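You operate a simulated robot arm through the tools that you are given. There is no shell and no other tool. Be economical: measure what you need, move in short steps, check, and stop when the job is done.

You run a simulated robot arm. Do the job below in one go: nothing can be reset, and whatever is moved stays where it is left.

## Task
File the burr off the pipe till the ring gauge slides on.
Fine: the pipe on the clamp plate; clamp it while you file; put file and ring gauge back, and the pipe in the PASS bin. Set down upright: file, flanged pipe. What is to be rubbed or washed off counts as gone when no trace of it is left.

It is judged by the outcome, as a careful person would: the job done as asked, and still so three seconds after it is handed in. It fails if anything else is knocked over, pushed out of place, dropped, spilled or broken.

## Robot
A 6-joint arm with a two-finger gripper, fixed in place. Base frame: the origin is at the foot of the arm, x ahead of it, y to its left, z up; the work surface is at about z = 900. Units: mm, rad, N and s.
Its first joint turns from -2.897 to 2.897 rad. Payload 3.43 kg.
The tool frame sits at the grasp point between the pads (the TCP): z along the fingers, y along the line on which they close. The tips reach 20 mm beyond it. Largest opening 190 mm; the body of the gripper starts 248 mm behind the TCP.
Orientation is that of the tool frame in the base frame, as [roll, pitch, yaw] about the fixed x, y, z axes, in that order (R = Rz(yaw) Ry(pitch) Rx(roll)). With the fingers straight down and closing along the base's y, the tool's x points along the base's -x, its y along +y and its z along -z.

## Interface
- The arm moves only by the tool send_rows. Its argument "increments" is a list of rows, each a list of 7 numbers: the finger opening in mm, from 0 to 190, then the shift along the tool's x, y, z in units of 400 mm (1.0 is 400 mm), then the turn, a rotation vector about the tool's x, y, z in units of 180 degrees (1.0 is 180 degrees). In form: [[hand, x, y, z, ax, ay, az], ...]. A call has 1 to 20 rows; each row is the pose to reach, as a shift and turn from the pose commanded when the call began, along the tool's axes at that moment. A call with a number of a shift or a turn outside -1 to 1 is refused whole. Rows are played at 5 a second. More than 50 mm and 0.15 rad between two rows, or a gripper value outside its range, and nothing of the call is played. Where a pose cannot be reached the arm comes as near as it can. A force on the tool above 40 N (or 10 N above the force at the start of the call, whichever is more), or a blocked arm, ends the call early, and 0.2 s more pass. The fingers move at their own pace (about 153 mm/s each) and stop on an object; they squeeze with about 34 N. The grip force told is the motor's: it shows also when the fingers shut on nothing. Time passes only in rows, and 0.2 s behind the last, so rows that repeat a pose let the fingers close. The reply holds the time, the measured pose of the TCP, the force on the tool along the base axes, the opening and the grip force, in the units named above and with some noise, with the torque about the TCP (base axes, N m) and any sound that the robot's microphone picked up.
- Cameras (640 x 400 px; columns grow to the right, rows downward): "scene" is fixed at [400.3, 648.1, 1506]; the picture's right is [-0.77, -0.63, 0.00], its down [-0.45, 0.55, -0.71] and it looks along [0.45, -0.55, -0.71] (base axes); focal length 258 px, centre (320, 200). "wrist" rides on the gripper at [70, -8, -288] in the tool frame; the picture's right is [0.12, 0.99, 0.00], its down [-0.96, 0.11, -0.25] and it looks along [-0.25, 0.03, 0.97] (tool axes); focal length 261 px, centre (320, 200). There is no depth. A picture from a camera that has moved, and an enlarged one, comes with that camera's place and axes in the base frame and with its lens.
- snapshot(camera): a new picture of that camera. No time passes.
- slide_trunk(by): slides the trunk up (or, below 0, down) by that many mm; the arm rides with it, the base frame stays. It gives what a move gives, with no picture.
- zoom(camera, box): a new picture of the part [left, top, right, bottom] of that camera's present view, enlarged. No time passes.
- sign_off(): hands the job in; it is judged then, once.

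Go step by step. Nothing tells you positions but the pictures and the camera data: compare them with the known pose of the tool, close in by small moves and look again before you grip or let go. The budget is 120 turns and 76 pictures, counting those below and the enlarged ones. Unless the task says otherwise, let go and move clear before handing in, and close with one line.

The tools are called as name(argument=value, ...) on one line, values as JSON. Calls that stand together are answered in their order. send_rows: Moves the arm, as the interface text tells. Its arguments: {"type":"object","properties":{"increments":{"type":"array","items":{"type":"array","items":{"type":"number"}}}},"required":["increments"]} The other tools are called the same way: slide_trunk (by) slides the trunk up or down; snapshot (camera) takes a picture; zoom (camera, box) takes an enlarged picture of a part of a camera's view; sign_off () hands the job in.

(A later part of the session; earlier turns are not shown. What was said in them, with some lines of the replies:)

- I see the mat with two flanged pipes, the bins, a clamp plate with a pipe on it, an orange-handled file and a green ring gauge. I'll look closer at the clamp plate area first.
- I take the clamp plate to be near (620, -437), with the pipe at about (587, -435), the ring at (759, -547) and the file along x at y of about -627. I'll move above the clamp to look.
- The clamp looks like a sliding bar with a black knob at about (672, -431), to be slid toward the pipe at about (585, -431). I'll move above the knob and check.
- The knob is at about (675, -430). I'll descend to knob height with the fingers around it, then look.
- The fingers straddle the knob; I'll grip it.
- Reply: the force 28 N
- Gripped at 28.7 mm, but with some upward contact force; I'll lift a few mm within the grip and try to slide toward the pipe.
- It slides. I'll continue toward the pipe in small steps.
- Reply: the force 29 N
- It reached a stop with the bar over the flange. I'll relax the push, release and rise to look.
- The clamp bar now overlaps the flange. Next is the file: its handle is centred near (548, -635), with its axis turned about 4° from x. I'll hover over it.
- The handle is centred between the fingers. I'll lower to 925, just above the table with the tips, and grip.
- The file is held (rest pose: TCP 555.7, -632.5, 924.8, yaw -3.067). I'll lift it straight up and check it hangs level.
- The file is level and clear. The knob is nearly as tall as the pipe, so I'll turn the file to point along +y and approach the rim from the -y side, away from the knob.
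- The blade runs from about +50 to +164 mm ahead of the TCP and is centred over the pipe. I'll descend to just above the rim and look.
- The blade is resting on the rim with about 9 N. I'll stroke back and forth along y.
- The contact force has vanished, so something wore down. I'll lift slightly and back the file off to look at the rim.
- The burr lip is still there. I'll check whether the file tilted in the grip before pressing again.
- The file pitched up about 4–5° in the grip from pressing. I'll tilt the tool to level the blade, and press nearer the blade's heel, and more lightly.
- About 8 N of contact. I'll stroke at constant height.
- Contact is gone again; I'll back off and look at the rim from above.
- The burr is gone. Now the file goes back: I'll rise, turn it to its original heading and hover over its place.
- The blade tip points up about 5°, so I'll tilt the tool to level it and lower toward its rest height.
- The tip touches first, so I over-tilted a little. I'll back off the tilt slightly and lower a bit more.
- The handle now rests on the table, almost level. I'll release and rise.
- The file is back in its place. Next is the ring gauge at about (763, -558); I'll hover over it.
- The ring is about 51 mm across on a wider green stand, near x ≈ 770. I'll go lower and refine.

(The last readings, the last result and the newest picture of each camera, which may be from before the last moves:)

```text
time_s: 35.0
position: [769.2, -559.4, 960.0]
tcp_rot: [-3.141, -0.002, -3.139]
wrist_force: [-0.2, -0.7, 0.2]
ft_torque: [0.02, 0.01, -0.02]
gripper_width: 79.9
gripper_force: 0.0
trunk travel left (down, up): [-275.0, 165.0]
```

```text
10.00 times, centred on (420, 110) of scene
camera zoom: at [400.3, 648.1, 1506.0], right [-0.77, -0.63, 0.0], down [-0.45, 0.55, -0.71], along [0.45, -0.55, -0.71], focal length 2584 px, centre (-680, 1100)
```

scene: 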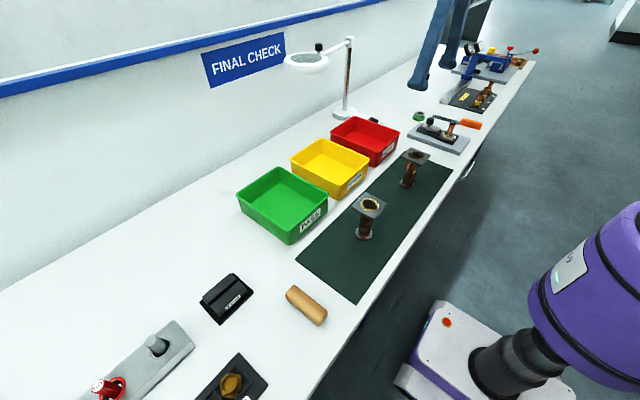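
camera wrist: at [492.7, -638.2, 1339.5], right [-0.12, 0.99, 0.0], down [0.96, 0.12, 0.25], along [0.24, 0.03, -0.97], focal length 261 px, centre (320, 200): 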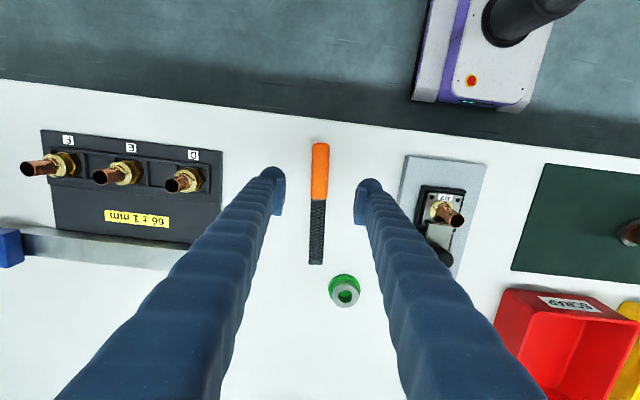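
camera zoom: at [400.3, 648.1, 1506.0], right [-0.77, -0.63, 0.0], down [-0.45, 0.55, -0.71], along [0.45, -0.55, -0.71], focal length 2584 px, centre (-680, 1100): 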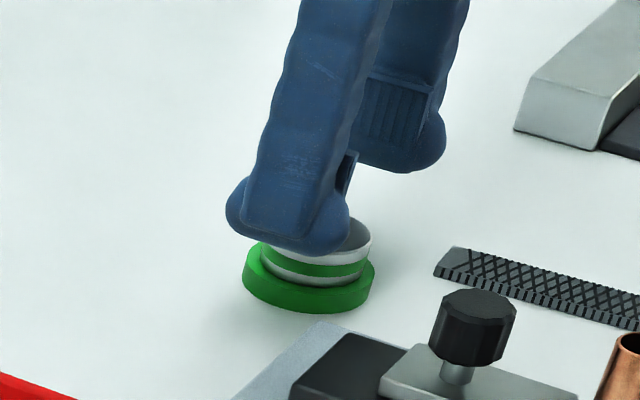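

The ring sits directly below the TCP. I'll lower to about 937 and grip it.

send_rows(increments=[[75, 0, 0, 0.03, 0, 0, 0], [70, 0, 0, 0.055, 0, 0, 0], [70, 0, 0, 0.055, 0, 0, 0], [30, 0, 0, 0.055, 0, 0, 0], [30, 0, 0, 0.055, 0, 0, 0], [30, 0, 0, 0.055, 0, 0, 0]])

zoom(camera="scene", box=[400, 90, 440, 130])

```text
time_s: 36.1
position: [772.8, -562.6, 947.5]
tcp_rot: [-3.131, 0.011, -3.142]
wrist_force: [1.3, -2.5, 17.0]
ft_torque: [0.41, 0.07, 0.04]
gripper_width: 28.1
gripper_force: 0.0
trunk travel left (down, up): [-275.0, 165.0]
stopped in row 5: the force on the tool passed its limit at 47 N (the readings are from after the stop); the commanded pose is now the measured one
```

```text
10.00 times, centred on (420, 110) of scene
camera zoom: at [400.3, 648.1, 1506.0], right [-0.77, -0.63, 0.0], down [-0.45, 0.55, -0.71], along [0.45, -0.55, -0.71], focal length 2584 px, centre (-680, 1100)
```

zoom: 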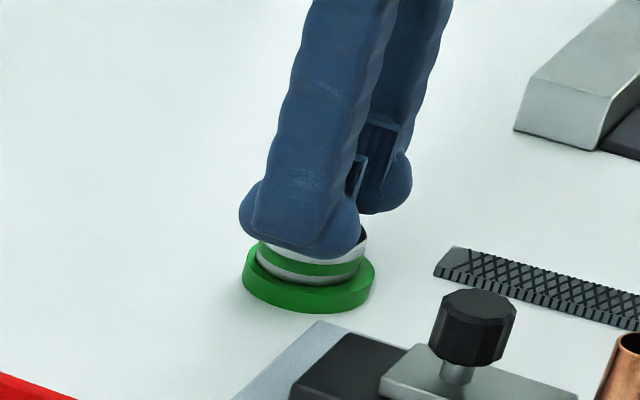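

The fingers closed over the top of the ring. I'll lift, reopen and check whether the ring moved.

send_rows(increments=[[28, 0, 0, -0.03, 0, 0, 0], [28, 0, 0, -0.08, 0, 0, 0], [80, 0, 0, -0.12, 0, 0, 0], [80, 0, 0, -0.12, 0, 0, 0]])

zoom(camera="scene", box=[405, 98, 435, 128])

zoom(camera="wrist", box=[270, 150, 370, 250])

```text
time_s: 37.1
position: [771.8, -561.9, 991.5]
tcp_rot: [-3.135, 0.005, -3.141]
wrist_force: [0.2, 0.4, 0.2]
ft_torque: [0.01, 0.02, 0.01]
gripper_width: 80.2
gripper_force: 0.1
trunk travel left (down, up): [-275.0, 165.0]
```

```text
13.33 times, centred on (420, 113) of scene
camera zoom: at [400.3, 648.1, 1506.0], right [-0.77, -0.63, 0.0], down [-0.45, 0.55, -0.71], along [0.45, -0.55, -0.71], focal length 3445 px, centre (-1013, 1360)
```

zoom: 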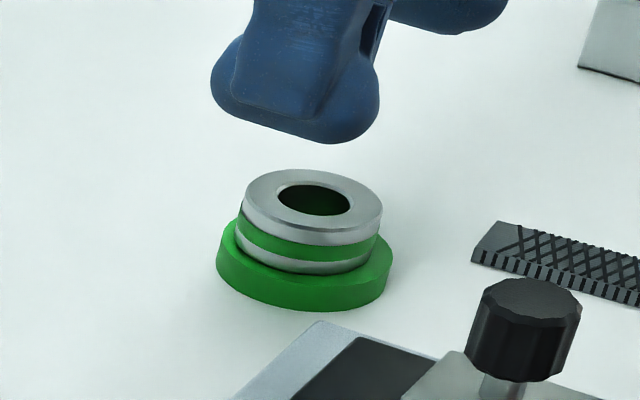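

```text
4.00 times, centred on (320, 200) of wrist
camera zoom: at [699.8, -567.6, 1279.3], right [-0.12, 0.99, -0.01], down [0.96, 0.12, 0.25], along [0.25, 0.02, -0.97], focal length 1043 px, centre (320, 200)
```

zoom: 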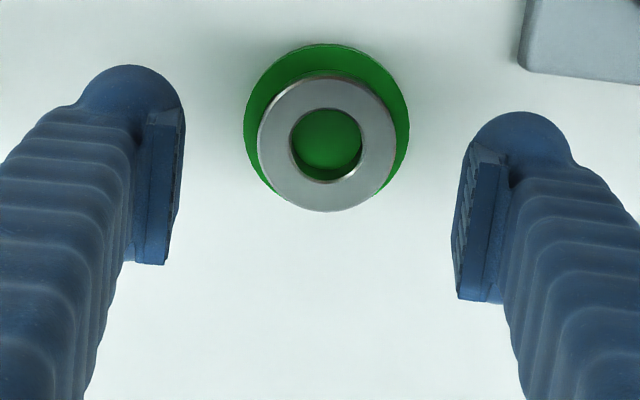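

The ring still sits on its stand at about (770, -560). I'll descend a bit lower and close in stages, reading the forces.

send_rows(increments=[[80, 0.003, 0.004, 0.06, -0.002, -0.001, 0], [75, 0.003, 0.004, 0.12, -0.002, -0.001, 0], [70, 0.003, 0.004, 0.14, -0.002, -0.001, 0], [64, 0.003, 0.004, 0.145, -0.002, -0.001, 0], [64, 0.003, 0.004, 0.145, -0.002, -0.001, 0]])

zoom(camera="scene", box=[405, 98, 435, 128])

zoom(camera="wrist", box=[270, 150, 370, 250])

```text
time_s: 38.3
position: [772.2, -561.2, 933.6]
tcp_rot: [3.141, 0.008, 3.141]
wrist_force: [0.0, -0.3, 0.5]
ft_torque: [-0.05, 0.0, 0.01]
gripper_width: 64.1
gripper_force: 0.1
trunk travel left (down, up): [-275.0, 165.0]
```

```text
13.33 times, centred on (420, 113) of scene
camera zoom: at [400.3, 648.1, 1506.0], right [-0.77, -0.63, 0.0], down [-0.45, 0.55, -0.71], along [0.45, -0.55, -0.71], focal length 3445 px, centre (-1013, 1360)
```

zoom: 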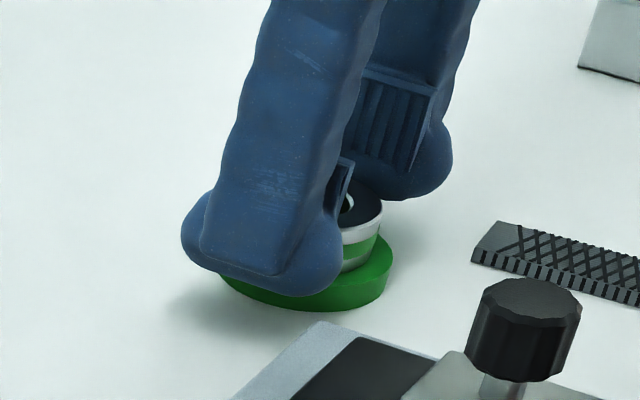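

```text
4.00 times, centred on (320, 200) of wrist
camera zoom: at [697.8, -568.9, 1221.1], right [-0.12, 0.99, 0.0], down [0.96, 0.12, 0.26], along [0.25, 0.03, -0.97], focal length 1043 px, centre (320, 200)
```

zoom: 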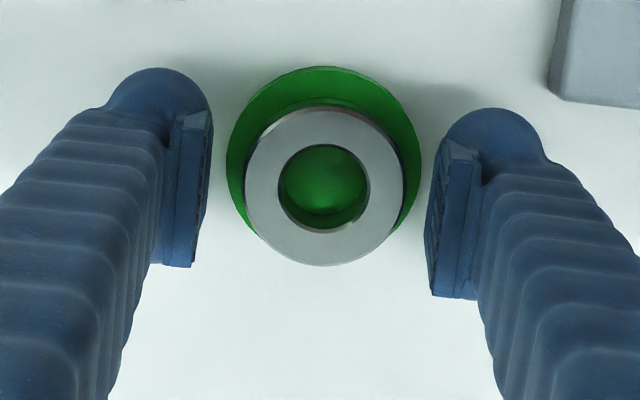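

The ring is centred between the pads. I'll close slowly.

send_rows(increments=[[56, 0, 0, 0, 0, 0.0025, 0], [50, 0, 0, 0, 0, 0.0025, 0], [48, 0, 0, 0, 0, 0.0025, 0], [46, 0, 0, 0, 0, 0.0025, 0], [44, 0, 0, 0, 0, 0.0025, 0], [44, 0, 0, 0, 0, 0.0025, 0]])

```text
time_s: 39.7
position: [771.2, -560.5, 933.9]
tcp_rot: [-3.141, 0.001, 3.14]
wrist_force: [0.1, 0.4, 0.9]
ft_torque: [0.05, 0.01, -0.03]
gripper_width: 44.9
gripper_force: 0.5
trunk travel left (down, up): [-275.0, 165.0]
```

send_rows(increments=[[42, 0, 0, 0, 0, 0, 0], [40, 0, 0, 0, 0, 0, 0], [36, 0, 0, 0, 0, 0, 0], [30, 0, 0, 0, 0, 0, 0], [30, 0, 0, 0, 0, 0, 0]])

```text
time_s: 40.9
position: [771.3, -560.8, 934.5]
tcp_rot: [3.14, 0.001, -3.141]
wrist_force: [0.8, 1.2, -0.1]
ft_torque: [0.03, 0.02, -0.04]
gripper_width: 44.2
gripper_force: 34.2
trunk travel left (down, up): [-275.0, 165.0]
```

The ring is held at 44.2 mm (rest pose: 771.3, -560.8, 934). I'll lift it straight up and check.

send_rows(increments=[[30, 0, 0, -0.02, 0, 0, 0], [30, 0, 0, -0.06, 0, 0, 0], [30, 0, 0, -0.15, 0, 0, 0], [30, 0, 0, -0.26, 0, 0, 0], [30, 0, 0, -0.26, 0, 0, 0]])

zoom(camera="scene", box=[390, 75, 450, 135])

zoom(camera="wrist", box=[270, 150, 370, 250])

```text
time_s: 42.1
position: [771.2, -559.3, 1037.4]
tcp_rot: [3.141, 0.001, 3.141]
wrist_force: [-0.8, 0.4, -1.0]
ft_torque: [-0.03, -0.02, 0.0]
gripper_width: 44.4
gripper_force: 34.1
trunk travel left (down, up): [-275.0, 165.0]
```

```text
6.67 times, centred on (420, 105) of scene
camera zoom: at [400.3, 648.1, 1506.0], right [-0.77, -0.63, 0.0], down [-0.45, 0.55, -0.71], along [0.45, -0.55, -0.71], focal length 1722 px, centre (-347, 833)
```

zoom: 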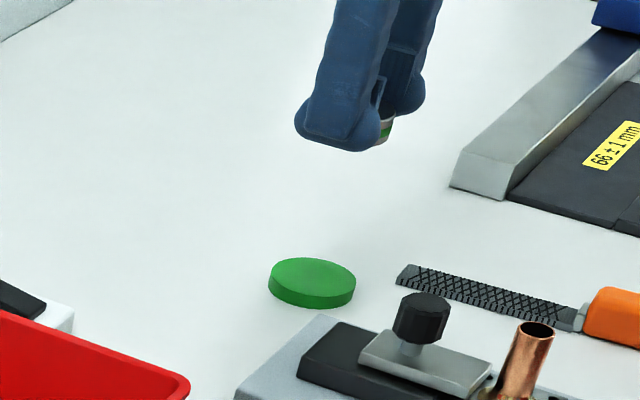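

```text
4.00 times, centred on (320, 200) of wrist
camera zoom: at [700.3, -568.3, 1325.6], right [-0.12, 0.99, 0.0], down [0.96, 0.12, 0.25], along [0.25, 0.03, -0.97], focal length 1043 px, centre (320, 200)
```

zoom: 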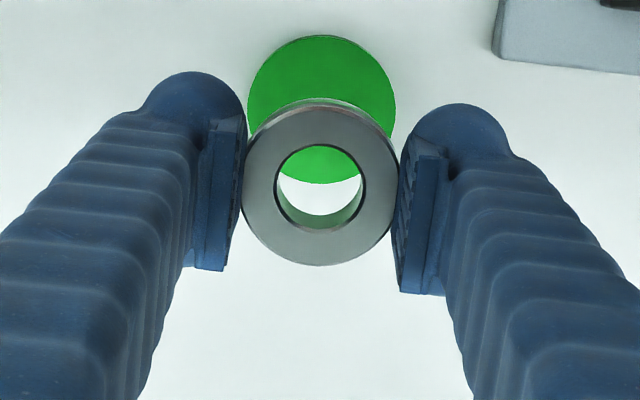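

The ring came off a plain green disc and is centred in the grip. I'll carry it over the pipe.

send_rows(increments=[[30, 0.077, 0.0535, 0, 0, 0, 0], [30, 0.154, 0.107, 0, 0, 0, 0], [30, 0.231, 0.16, 0, 0, 0, 0], [30, 0.308, 0.214, 0, 0, 0, 0], [30, 0.385, 0.2675, 0, 0, 0, 0], [30, 0.4615, 0.321, 0, 0, 0, 0], [30, 0.4615, 0.321, 0.03, 0, 0, 0], [30, 0.4615, 0.321, 0.03, 0, 0, 0]])

zoom(camera="wrist", box=[270, 150, 370, 250])

zoom(camera="scene", box=[425, 95, 465, 135])

```text
time_s: 43.9
position: [586.5, -433.0, 1025.7]
tcp_rot: [-3.141, 0.001, 3.141]
wrist_force: [0.7, -0.7, -1.9]
ft_torque: [0.05, -0.02, 0.0]
gripper_width: 44.6
gripper_force: 33.8
trunk travel left (down, up): [-275.0, 165.0]
```

```text
4.00 times, centred on (320, 200) of wrist
camera zoom: at [514.9, -441.0, 1313.9], right [-0.12, 0.99, 0.0], down [0.96, 0.12, 0.25], along [0.25, 0.03, -0.97], focal length 1043 px, centre (320, 200)
```

zoom: 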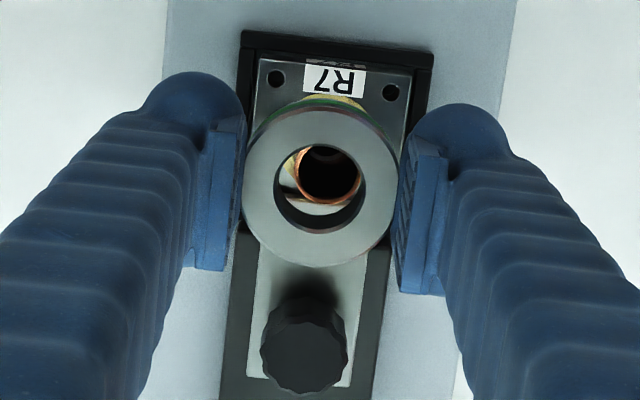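

```text
10.00 times, centred on (445, 115) of scene
camera zoom: at [400.3, 648.1, 1506.0], right [-0.77, -0.63, 0.0], down [-0.45, 0.55, -0.71], along [0.45, -0.55, -0.71], focal length 2584 px, centre (-930, 1050)
```

zoom: 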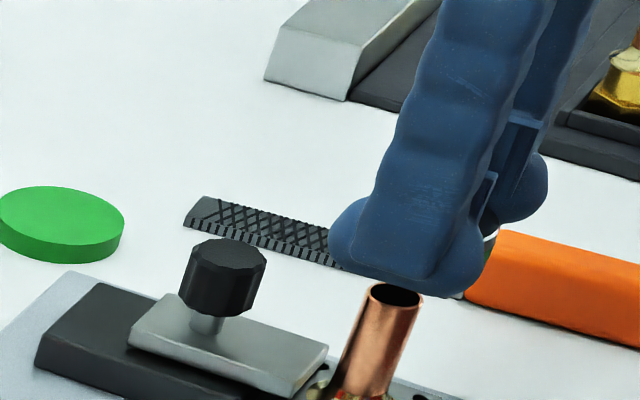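

The pipe rim is about 4.5 mm ahead (+x) and 3.5 mm to +y of the ring centre. I'll correct that and come closer.

send_rows(increments=[[30, -0.006, 0.005, 0.01, 0, 0, 0], [30, -0.0112, 0.0088, 0.028, 0, 0, 0], [30, -0.0112, 0.0088, 0.028, 0, 0, 0]])

zoom(camera="wrist", box=[290, 165, 350, 225])

zoom(camera="scene", box=[430, 100, 470, 140])

```text
time_s: 44.7
position: [590.3, -429.2, 1014.4]
tcp_rot: [3.141, 0.002, -3.142]
wrist_force: [-0.5, -0.4, -3.1]
ft_torque: [0.01, 0.0, 0.0]
gripper_width: 44.2
gripper_force: 34.0
trunk travel left (down, up): [-275.0, 165.0]
```

```text
6.67 times, centred on (320, 195) of wrist
camera zoom: at [519.5, -437.2, 1302.3], right [-0.12, 0.99, 0.0], down [0.96, 0.12, 0.25], along [0.25, 0.03, -0.97], focal length 1738 px, centre (320, 233)
```

zoom: 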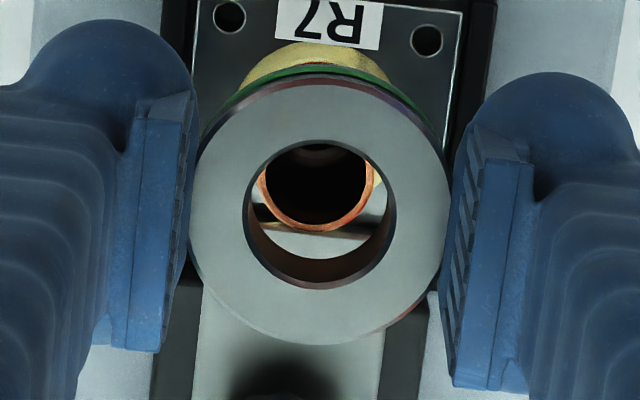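

```text
10.00 times, centred on (450, 120) of scene
camera zoom: at [400.3, 648.1, 1506.0], right [-0.77, -0.63, 0.0], down [-0.45, 0.55, -0.71], along [0.45, -0.55, -0.71], focal length 2584 px, centre (-980, 1000)
```

zoom: 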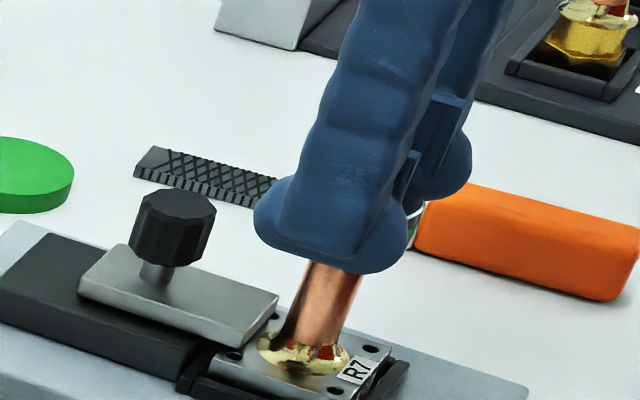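

The alignment is within about a millimetre. I'll nudge it and lower gently, watching force.

send_rows(increments=[[30, 0.0015, -0.0012, 0.01, 0, 0, 0], [30, 0.0015, -0.0012, 0.02, 0, 0, 0], [30, 0.0015, -0.0012, 0.026, 0, 0, 0], [30, 0.0015, -0.0012, 0.032, 0, 0, 0], [30, 0.0015, -0.0012, 0.036, 0, 0, 0], [30, 0.0015, -0.0012, 0.036, 0, 0, 0]])

zoom(camera="wrist", box=[290, 165, 350, 225])

```text
time_s: 46.1
position: [590.1, -428.9, 1000.5]
tcp_rot: [3.141, 0.003, 3.141]
wrist_force: [0.1, -0.4, -1.8]
ft_torque: [0.01, -0.04, 0.0]
gripper_width: 44.6
gripper_force: 33.8
trunk travel left (down, up): [-275.0, 165.0]
```

```text
6.67 times, centred on (320, 195) of wrist
camera zoom: at [518.6, -437.5, 1288.2], right [-0.12, 0.99, 0.0], down [0.96, 0.12, 0.25], along [0.25, 0.03, -0.97], focal length 1738 px, centre (320, 233)
```

zoom: 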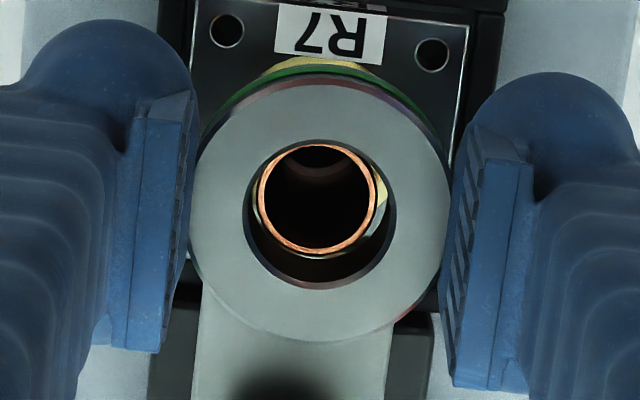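

The rim is visible inside the bore and well centred. I'll continue down.

send_rows(increments=[[30, -0.0005, -0.0012, 0.01, 0, 0, 0], [30, -0.0005, -0.0012, 0.02, 0, 0, 0], [30, -0.0005, -0.0012, 0.03, 0, 0, 0], [30, -0.0005, -0.0012, 0.04, 0, 0, 0], [30, -0.0005, -0.0012, 0.045, 0, 0, 0], [30, -0.0005, -0.0012, 0.045, 0, 0, 0]])

zoom(camera="wrist", box=[290, 165, 350, 225])

zoom(camera="scene", box=[430, 100, 470, 140])

```text
time_s: 47.5
position: [589.6, -430.1, 981.9]
tcp_rot: [-3.14, 0.001, 3.142]
wrist_force: [-0.9, 0.2, -1.2]
ft_torque: [0.01, 0.0, 0.01]
gripper_width: 44.4
gripper_force: 34.3
trunk travel left (down, up): [-275.0, 165.0]
```

```text
6.67 times, centred on (320, 195) of wrist
camera zoom: at [518.9, -437.8, 1269.7], right [-0.12, 0.99, 0.0], down [0.96, 0.12, 0.25], along [0.25, 0.03, -0.97], focal length 1738 px, centre (320, 233)
```

zoom: 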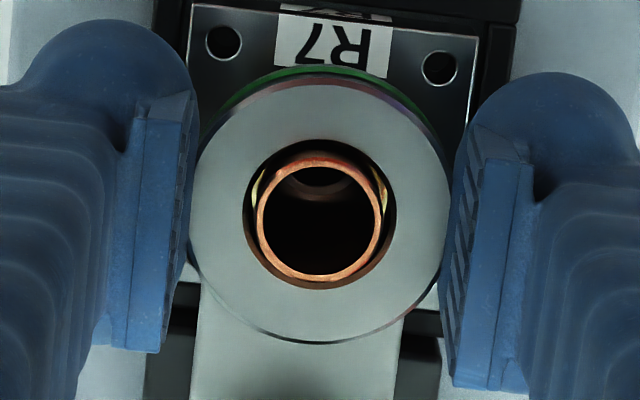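

```text
10.00 times, centred on (450, 120) of scene
camera zoom: at [400.3, 648.1, 1506.0], right [-0.77, -0.63, 0.0], down [-0.45, 0.55, -0.71], along [0.45, -0.55, -0.71], focal length 2584 px, centre (-980, 1000)
```

zoom: 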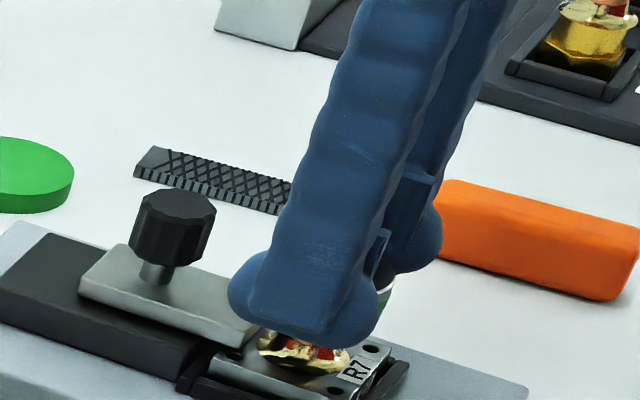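

The ring slides on freely. I'll go a little further so it's clearly on, then draw it off and return it.

send_rows(increments=[[30, 0, 0, 0.01, 0, 0, 0], [30, 0, 0, 0.018, 0, 0, 0], [30, 0, 0, 0.018, 0, 0, 0], [30, 0, 0, 0.018, 0, 0, 0]])

```text
time_s: 48.5
position: [590.8, -429.3, 975.1]
tcp_rot: [-3.141, 0.002, 3.141]
wrist_force: [-0.1, 0.0, -2.2]
ft_torque: [-0.01, 0.03, 0.01]
gripper_width: 44.3
gripper_force: 34.4
trunk travel left (down, up): [-275.0, 165.0]
```

No resistance. I'll lift it straight off and carry it back above its disc.

send_rows(increments=[[30, 0, 0, -0.03, 0, 0, 0], [30, 0, 0, -0.08, 0, 0, 0], [30, 0, 0, -0.155, 0, 0, 0], [30, -0.09, -0.065, -0.155, 0, 0, 0], [30, -0.18, -0.13, -0.155, 0, 0, 0], [30, -0.27, -0.195, -0.155, 0, 0, 0], [30, -0.36, -0.26, -0.155, 0, 0, 0], [30, -0.4515, -0.3275, -0.155, 0, 0, 0], [30, -0.4515, -0.3275, -0.1, 0, 0, 0], [30, -0.4515, -0.3275, 0.0, 0, 0, 0], [30, -0.4515, -0.3275, 0.05, 0, 0, 0], [30, -0.4515, -0.3275, 0.05, 0, 0, 0]])

zoom(camera="wrist", box=[270, 150, 370, 250])

```text
time_s: 51.1
position: [771.7, -560.2, 955.8]
tcp_rot: [-3.141, 0.001, 3.141]
wrist_force: [-0.2, -0.1, -2.0]
ft_torque: [-0.03, 0.04, 0.0]
gripper_width: 44.5
gripper_force: 34.6
trunk travel left (down, up): [-275.0, 165.0]
```

```text
4.00 times, centred on (320, 200) of wrist
camera zoom: at [699.8, -568.2, 1243.5], right [-0.12, 0.99, 0.0], down [0.96, 0.12, 0.25], along [0.25, 0.03, -0.97], focal length 1043 px, centre (320, 200)
```

zoom: 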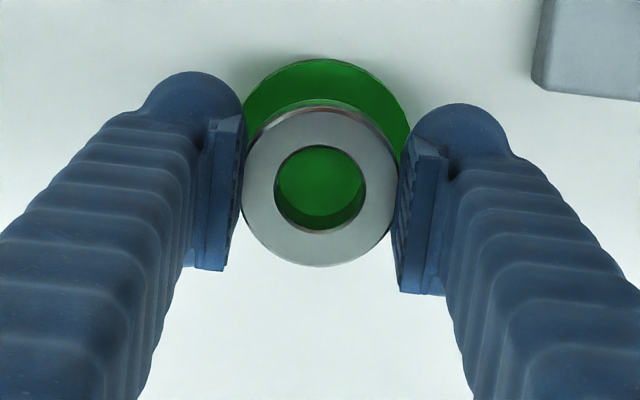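

The disc's centre is about 2 mm off toward +y and -x from the ring. I'll nudge and set the ring down concentrically.

send_rows(increments=[[30, 0.007, 0.005, 0.02, 0, 0, 0], [30, 0.007, 0.005, 0.04, 0, 0, 0], [30, 0.007, 0.005, 0.049, 0, 0, 0], [30, 0.007, 0.005, 0.054, 0, 0, 0], [30, 0.007, 0.005, 0.054, 0, 0, 0]])

```text
time_s: 52.3
position: [769.1, -559.2, 933.8]
tcp_rot: [-3.139, 0.002, 3.142]
wrist_force: [-0.1, -0.7, 3.6]
ft_torque: [0.04, 0.13, -0.02]
gripper_width: 44.2
gripper_force: 34.2
trunk travel left (down, up): [-275.0, 165.0]
```

Light contact with the disc. I'll release in small steps and rise.

send_rows(increments=[[46, 0, 0, 0, 0, 0, 0], [50, 0, 0, 0, 0, 0, 0], [60, 0, 0, 0, 0, 0, 0], [70, 0, 0, 0, 0, 0, 0], [75, 0, 0, -0.08, 0, 0, 0], [80, 0, 0, -0.18, 0, 0, 0], [80, 0, 0, -0.28, 0, 0, 0], [80, 0, 0, -0.28, 0, 0, 0]])

zoom(camera="wrist", box=[240, 120, 400, 280])

zoom(camera="scene", box=[405, 98, 465, 138])

```text
time_s: 54.1
position: [768.7, -558.9, 1045.2]
tcp_rot: [3.14, 0.0, 3.141]
wrist_force: [0.3, 0.5, -0.3]
ft_torque: [-0.01, 0.01, -0.02]
gripper_width: 80.1
gripper_force: 0.1
trunk travel left (down, up): [-275.0, 165.0]
```

```text
2.50 times, centred on (320, 200) of wrist
camera zoom: at [698.0, -566.4, 1332.8], right [-0.12, 0.99, 0.0], down [0.96, 0.12, 0.25], along [0.25, 0.03, -0.97], focal length 652 px, centre (320, 200)
```

zoom: 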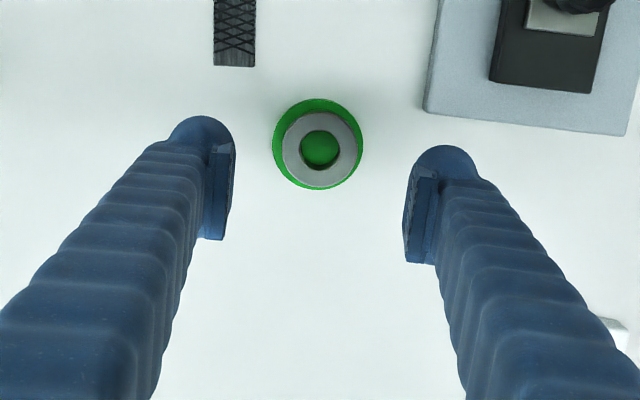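

```text
10.00 times, centred on (435, 118) of scene
camera zoom: at [400.3, 648.1, 1506.0], right [-0.77, -0.63, 0.0], down [-0.45, 0.55, -0.71], along [0.45, -0.55, -0.71], focal length 2584 px, centre (-830, 1020)
```

zoom: 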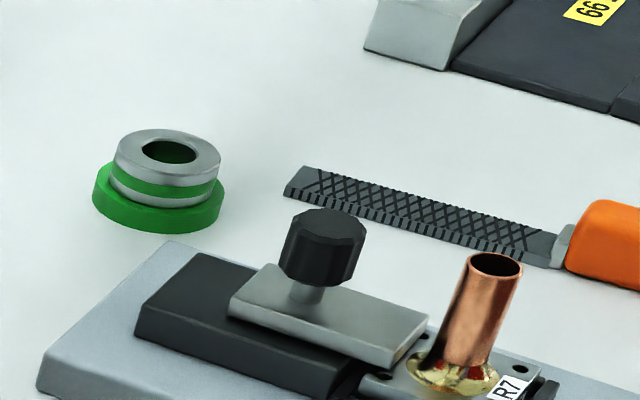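

The ring gauge is back on its disc. Next I'll go to the clamp knob, now at about (654, -430), and grip it.

send_rows(increments=[[80, 0.07, 0.08, 0, 0, 0, 0], [80, 0.14, 0.16, 0, 0, 0, 0], [80, 0.215, 0.24, 0, 0, 0, 0], [80, 0.285, 0.322, 0, 0, 0, 0], [75, 0.285, 0.322, 0.1, 0, 0, 0], [70, 0.285, 0.322, 0.186, 0, 0, 0], [70, 0.285, 0.322, 0.186, 0, 0, 0], [20, 0.285, 0.322, 0.186, 0, 0, 0], [20, 0.285, 0.322, 0.186, 0, 0, 0], [20, 0.285, 0.322, 0.186, 0, 0, 0]])

```text
time_s: 56.3
position: [653.8, -428.4, 970.1]
tcp_rot: [3.141, 0.001, -3.141]
wrist_force: [-0.4, -2.0, 0.7]
ft_torque: [-0.04, -0.09, -0.06]
gripper_width: 28.9
gripper_force: 44.7
trunk travel left (down, up): [-275.0, 165.0]
```

Gripped. I'll slide it back by about 22 mm to its original place.

send_rows(increments=[[20, -0.012, -0.001, 0, 0, 0, 0], [20, -0.024, -0.002, 0, 0, 0, 0], [20, -0.036, -0.003, 0, 0, 0, 0], [20, -0.048, -0.003, 0, 0, 0, 0], [20, -0.055, -0.003, 0, 0, 0, 0], [20, -0.055, -0.003, 0, 0, 0, 0]])

```text
time_s: 57.7
position: [676.6, -430.0, 971.5]
tcp_rot: [-3.14, -0.001, 3.141]
wrist_force: [-7.3, 10.3, -3.7]
ft_torque: [0.06, 0.09, 0.03]
gripper_width: 28.8
gripper_force: 44.6
trunk travel left (down, up): [-275.0, 165.0]
```

The clamp is back open. I'll release the knob and hover over the pipe.

send_rows(increments=[[20, 0.001, 0, 0, 0, 0, 0], [60, 0.001, 0, 0, 0, 0, 0], [70, 0.001, 0, 0, 0, 0, 0], [70, 0.001, 0, -0.12, 0, 0, 0], [70, 0.1, 0, -0.13, 0, 0, 0], [70, 0.216, 0.001, -0.13, 0, 0, 0], [70, 0.216, 0.001, -0.13, 0, 0, 0]])

zoom(camera="wrist", box=[240, 120, 400, 280])

snapshot(camera="scene")

```text
time_s: 59.3
position: [588.7, -428.9, 1022.7]
tcp_rot: [-3.141, 0.001, -3.141]
wrist_force: [0.2, 0.2, 0.1]
ft_torque: [-0.01, 0.04, 0.01]
gripper_width: 70.0
gripper_force: 0.0
trunk travel left (down, up): [-275.0, 165.0]
```

```text
2.50 times, centred on (320, 200) of wrist
camera zoom: at [517.7, -437.9, 1311.2], right [-0.12, 0.99, 0.0], down [0.96, 0.12, 0.25], along [0.25, 0.03, -0.97], focal length 652 px, centre (320, 200)
```

zoom: 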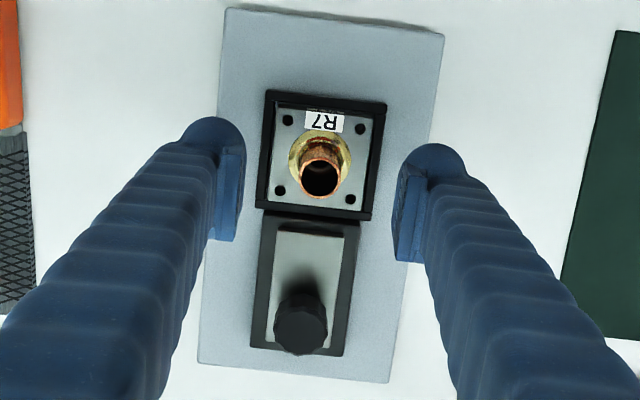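

```text
18 pictures are left
```

scene: 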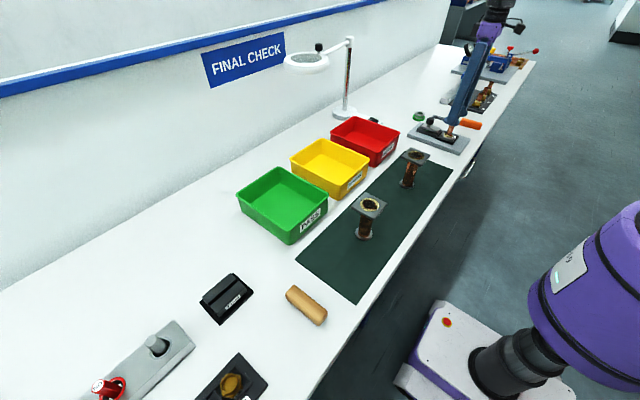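

Clamp open, pipe free. I'll lower onto the pipe, grip it, and lift it slightly.

send_rows(increments=[[60, -0.004, -0.001, 0.08, 0, 0, 0], [50, -0.004, -0.001, 0.15, 0, 0, 0], [50, -0.004, -0.001, 0.15, 0, 0, 0], [10, -0.004, -0.001, 0.15, 0, 0, 0], [10, -0.004, -0.001, 0.15, 0, 0, 0], [10, -0.004, -0.001, 0.15, 0, 0, 0], [10, -0.004, -0.001, 0.14, 0, 0, 0]])

```text
time_s: 60.9
position: [591.2, -431.3, 967.1]
tcp_rot: [-3.139, 0.002, -3.141]
wrist_force: [-0.1, -0.4, -4.7]
ft_torque: [-0.03, -0.04, 0.03]
gripper_width: 20.7
gripper_force: 34.3
trunk travel left (down, up): [-275.0, 165.0]
```

The pipe is gripped at 20.7 mm. I'll lift it well clear.

send_rows(increments=[[10, 0, 0, -0.05, 0, 0, 0], [10, 0, 0, -0.15, 0, 0, 0], [10, 0, 0, -0.27, 0, 0, 0], [10, 0, 0, -0.38, 0, 0, 0], [10, 0, 0, -0.45, 0, 0, 0], [10, 0, 0, -0.45, 0, 0, 0]])

zoom(camera="scene", box=[400, 60, 500, 140])

```text
time_s: 62.3
position: [591.4, -431.4, 1147.4]
tcp_rot: [3.141, 0.0, -3.14]
wrist_force: [-0.2, 0.2, -4.3]
ft_torque: [-0.01, 0.0, 0.02]
gripper_width: 20.7
gripper_force: 34.4
trunk travel left (down, up): [-275.0, 165.0]
```

```text
5.00 times, centred on (450, 100) of scene
camera zoom: at [400.3, 648.1, 1506.0], right [-0.77, -0.63, 0.0], down [-0.45, 0.55, -0.71], along [0.45, -0.55, -0.71], focal length 1292 px, centre (-330, 700)
```

zoom: 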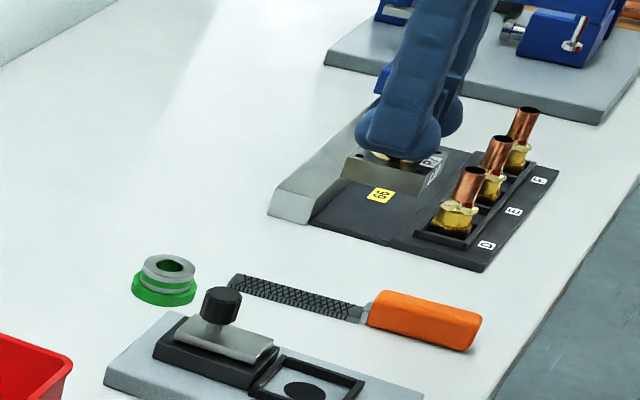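

The flanged pipe hangs level. I'll carry it toward the green bin at height.

send_rows(increments=[[10, 0, 0.1, 0, 0, 0, 0], [10, 0, 0.21, 0, 0, 0, 0], [10, 0, 0.32, 0, 0, 0, 0], [10, 0, 0.43, 0, 0, 0, 0], [10, 0, 0.54, 0, 0, 0, 0], [10, 0, 0.65, 0, 0, 0, 0], [10, 0, 0.76, 0, 0, 0, 0], [10, 0, 0.87, 0, 0, 0, 0], [10, 0, 0.97, 0, 0, 0, 0], [10, 0, 0.97, 0, 0, 0, 0]])

send_rows(increments=[[10, -0.03, 0.1, 0, 0, 0, 0], [10, -0.06, 0.2, 0, 0, 0, 0], [10, -0.09, 0.3, 0, 0, 0, 0], [10, -0.12, 0.4, 0, 0, 0, 0], [10, -0.15, 0.5, 0, 0, 0, 0], [10, -0.19, 0.6, 0, 0, 0, 0], [10, -0.22, 0.68, 0, 0, 0, 0], [10, -0.22, 0.68, 0, 0, 0, 0]])

snapshot(camera="wrist")

```text
time_s: 64.5
position: [592.5, -42.4, 1147.0]
tcp_rot: [-3.138, 0.004, -3.14]
wrist_force: [-0.6, -0.7, -3.4]
ft_torque: [-0.06, -0.01, 0.0]
gripper_width: 20.9
gripper_force: 33.9
trunk travel left (down, up): [-275.0, 165.0]
```

```text
time_s: 66.3
position: [678.8, 228.9, 1147.0]
tcp_rot: [-3.14, 0.001, -3.141]
wrist_force: [-0.7, 0.0, -3.8]
ft_torque: [-0.01, -0.01, 0.0]
gripper_width: 20.7
gripper_force: 33.6
trunk travel left (down, up): [-275.0, 165.0]
```

```text
16 pictures are left
camera wrist: at [607.9, 221.2, 1434.6], right [-0.12, 0.99, 0.0], down [0.96, 0.12, 0.25], along [0.25, 0.03, -0.97], focal length 261 px, centre (320, 200)
```

wrist: 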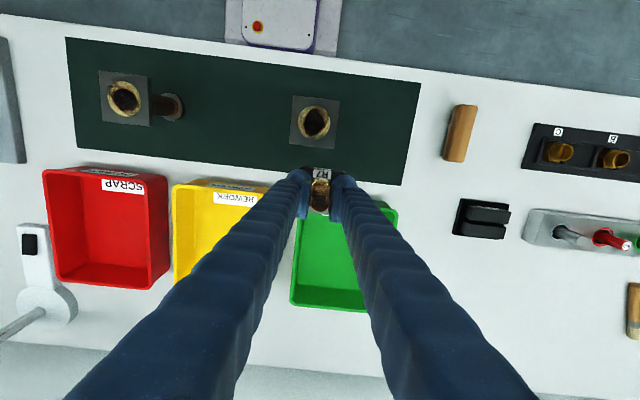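

The green PASS bin spans roughly x 726–960, y 205–375. I'll move over its centre and look.

send_rows(increments=[[10, -0.1, 0.04, 0, 0, 0, 0], [10, -0.2, 0.08, 0, 0, 0, 0], [10, -0.3, 0.12, 0, 0, 0, 0], [10, -0.36, 0.14, 0, 0, 0, 0], [10, -0.36, 0.14, 0, 0, 0, 0]])

snapshot(camera="wrist")

zoom(camera="scene", box=[220, 110, 360, 250])

```text
time_s: 67.5
position: [823.6, 285.5, 1146.2]
tcp_rot: [-3.14, 0.003, 3.141]
wrist_force: [1.3, 0.1, -3.2]
ft_torque: [0.02, -0.01, 0.01]
gripper_width: 20.6
gripper_force: 33.7
trunk travel left (down, up): [-275.0, 165.0]
```

```text
15 pictures are left
camera wrist: at [751.5, 277.3, 1434.7], right [-0.12, 0.99, 0.0], down [0.96, 0.12, 0.25], along [0.25, 0.03, -0.97], focal length 261 px, centre (320, 200)
```

wrist: 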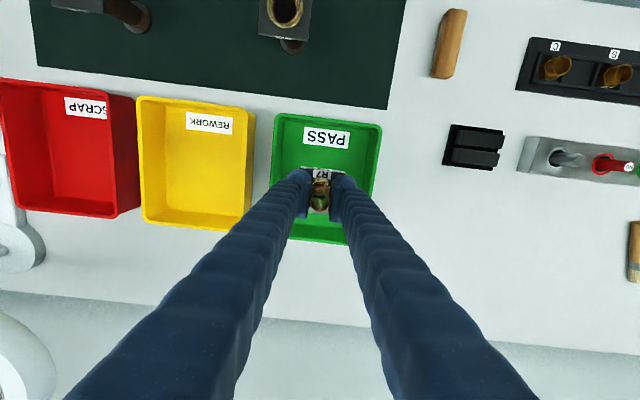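

```text
2.86 times, centred on (290, 180) of scene
camera zoom: at [400.3, 648.1, 1506.0], right [-0.77, -0.63, 0.0], down [-0.45, 0.55, -0.71], along [0.45, -0.55, -0.71], focal length 738 px, centre (406, 257)
```

zoom: 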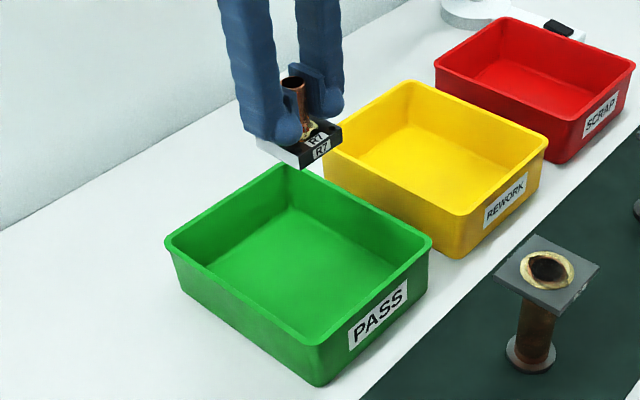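

The bin's rim spans about x 736–957, y 193–367, so the pipe is over its middle. I'll lower it to just above the floor.

send_rows(increments=[[10, -0.02, -0.007, 0.1, 0, 0, 0], [10, -0.02, -0.007, 0.2, 0, 0, 0], [10, -0.02, -0.007, 0.3, 0, 0, 0], [10, -0.02, -0.007, 0.38, 0, 0, 0], [10, -0.02, -0.007, 0.43, 0, 0, 0], [10, -0.02, -0.007, 0.43, 0, 0, 0]])

zoom(camera="scene", box=[230, 140, 340, 250])

```text
time_s: 68.9
position: [830.8, 282.4, 974.7]
tcp_rot: [-3.139, 0.002, -3.142]
wrist_force: [-0.5, 0.4, -3.8]
ft_torque: [-0.02, 0.0, 0.0]
gripper_width: 20.8
gripper_force: 33.7
trunk travel left (down, up): [-275.0, 165.0]
```

```text
3.64 times, centred on (285, 195) of scene
camera zoom: at [400.3, 648.1, 1506.0], right [-0.77, -0.63, 0.0], down [-0.45, 0.55, -0.71], along [0.45, -0.55, -0.71], focal length 940 px, centre (447, 218)
```

zoom: 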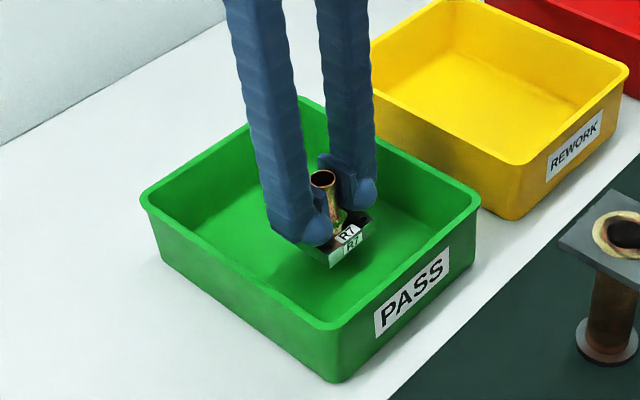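

It is inside the bin with clearance all round. I'll lower in small steps until it touches the floor.

send_rows(increments=[[10, 0, 0, 0.012, 0, 0, 0], [10, 0, 0, 0.024, 0, 0, 0], [10, 0, 0, 0.034, 0, 0, 0], [10, 0, 0, 0.042, 0, 0, 0], [10, 0, 0, 0.042, 0, 0, 0]])

```text
time_s: 70.1
position: [832.1, 282.1, 956.9]
tcp_rot: [-3.14, 0.001, 3.141]
wrist_force: [-1.1, 0.3, -4.9]
ft_torque: [0.01, -0.02, 0.04]
gripper_width: 20.6
gripper_force: 34.4
trunk travel left (down, up): [-275.0, 165.0]
```

send_rows(increments=[[10, 0, 0, 0.005, 0, 0, 0], [10, 0, 0, 0.01, 0, 0, 0], [10, 0, 0, 0.0125, 0, 0, 0], [10, 0, 0, 0.0125, 0, 0, 0]])

```text
time_s: 71.1
position: [831.5, 283.3, 953.8]
tcp_rot: [-3.139, -0.001, 3.141]
wrist_force: [-0.2, 0.2, -4.5]
ft_torque: [0.01, 0.01, -0.01]
gripper_width: 20.4
gripper_force: 33.5
trunk travel left (down, up): [-275.0, 165.0]
```

send_rows(increments=[[10, 0, 0, 0.005, 0, 0, 0], [10, 0, 0, 0.009, 0, 0, 0], [10, 0, 0, 0.009, 0, 0, 0]])

```text
time_s: 71.9
position: [831.4, 281.5, 949.2]
tcp_rot: [-3.14, 0.0, -3.141]
wrist_force: [0.5, -0.4, -3.1]
ft_torque: [0.0, 0.01, -0.01]
gripper_width: 20.5
gripper_force: 33.9
trunk travel left (down, up): [-275.0, 165.0]
```

send_rows(increments=[[10, 0, 0, 0.004, 0, 0, 0], [10, 0, 0, 0.007, 0, 0, 0], [10, 0, 0, 0.007, 0, 0, 0]])

zoom(camera="scene", box=[265, 180, 325, 220])

```text
time_s: 72.7
position: [831.5, 281.6, 947.1]
tcp_rot: [-3.141, 0.003, 3.141]
wrist_force: [-1.4, -0.1, 10.5]
ft_torque: [-0.05, 0.34, 0.0]
gripper_width: 20.7
gripper_force: 33.5
trunk travel left (down, up): [-275.0, 165.0]
```

```text
10.00 times, centred on (295, 200) of scene
camera zoom: at [400.3, 648.1, 1506.0], right [-0.77, -0.63, 0.0], down [-0.45, 0.55, -0.71], along [0.45, -0.55, -0.71], focal length 2584 px, centre (570, 200)
```

zoom: 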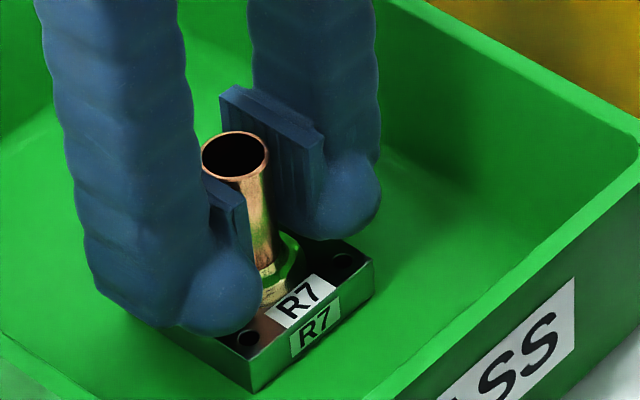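

The flange is on the bin floor (about 14 N of contact). I'll release gently and rise straight up.

send_rows(increments=[[10, 0, 0, -0.0025, 0, 0, 0], [24, 0, 0, -0.0025, 0, 0, 0], [34, 0, 0, -0.0025, 0, 0, 0], [50, 0, 0, -0.0025, 0, 0, 0], [50, 0, 0, -0.06, 0, 0, 0], [50, 0, 0, -0.16, 0, 0, 0], [50, 0, 0, -0.27, 0, 0, 0], [50, 0, 0, -0.38, 0, 0, 0], [50, 0, 0, -0.45, 0, 0, 0], [50, 0.1, 0, -0.45, 0, 0, 0], [50, 0.2, 0, -0.45, 0, 0, 0], [50, 0.2, 0, -0.45, 0, 0, 0]])

zoom(camera="scene", box=[230, 140, 340, 250])

zoom(camera="scene", box=[400, 85, 500, 165])

```text
time_s: 75.3
position: [752.4, 282.5, 1125.3]
tcp_rot: [-3.138, 0.001, -3.141]
wrist_force: [0.2, -0.2, -1.5]
ft_torque: [-0.02, 0.02, 0.0]
gripper_width: 50.0
gripper_force: 0.0
trunk travel left (down, up): [-275.0, 165.0]
```

```text
3.64 times, centred on (285, 195) of scene
camera zoom: at [400.3, 648.1, 1506.0], right [-0.77, -0.63, 0.0], down [-0.45, 0.55, -0.71], along [0.45, -0.55, -0.71], focal length 940 px, centre (447, 218)
```

zoom: 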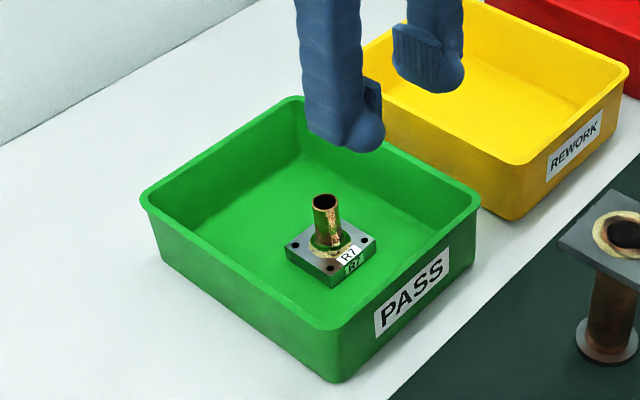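

```text
5.00 times, centred on (450, 125) of scene
camera zoom: at [400.3, 648.1, 1506.0], right [-0.77, -0.63, 0.0], down [-0.45, 0.55, -0.71], along [0.45, -0.55, -0.71], focal length 1292 px, centre (-330, 575)
```

zoom: 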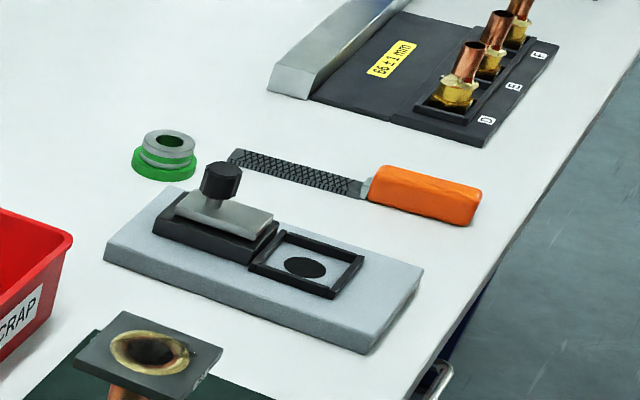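

The pipe stands upright in the PASS bin. The file and ring gauge are back, the clamp is open, and the arm is clear, so I'm handing in.

sign_off()

```text
The job is handed in.
```

The burr is filed off pipe R7 (clamped while filing), the ring gauge slid on freely, file and gauge are back in place, and the pipe stands upright in the PASS bin.
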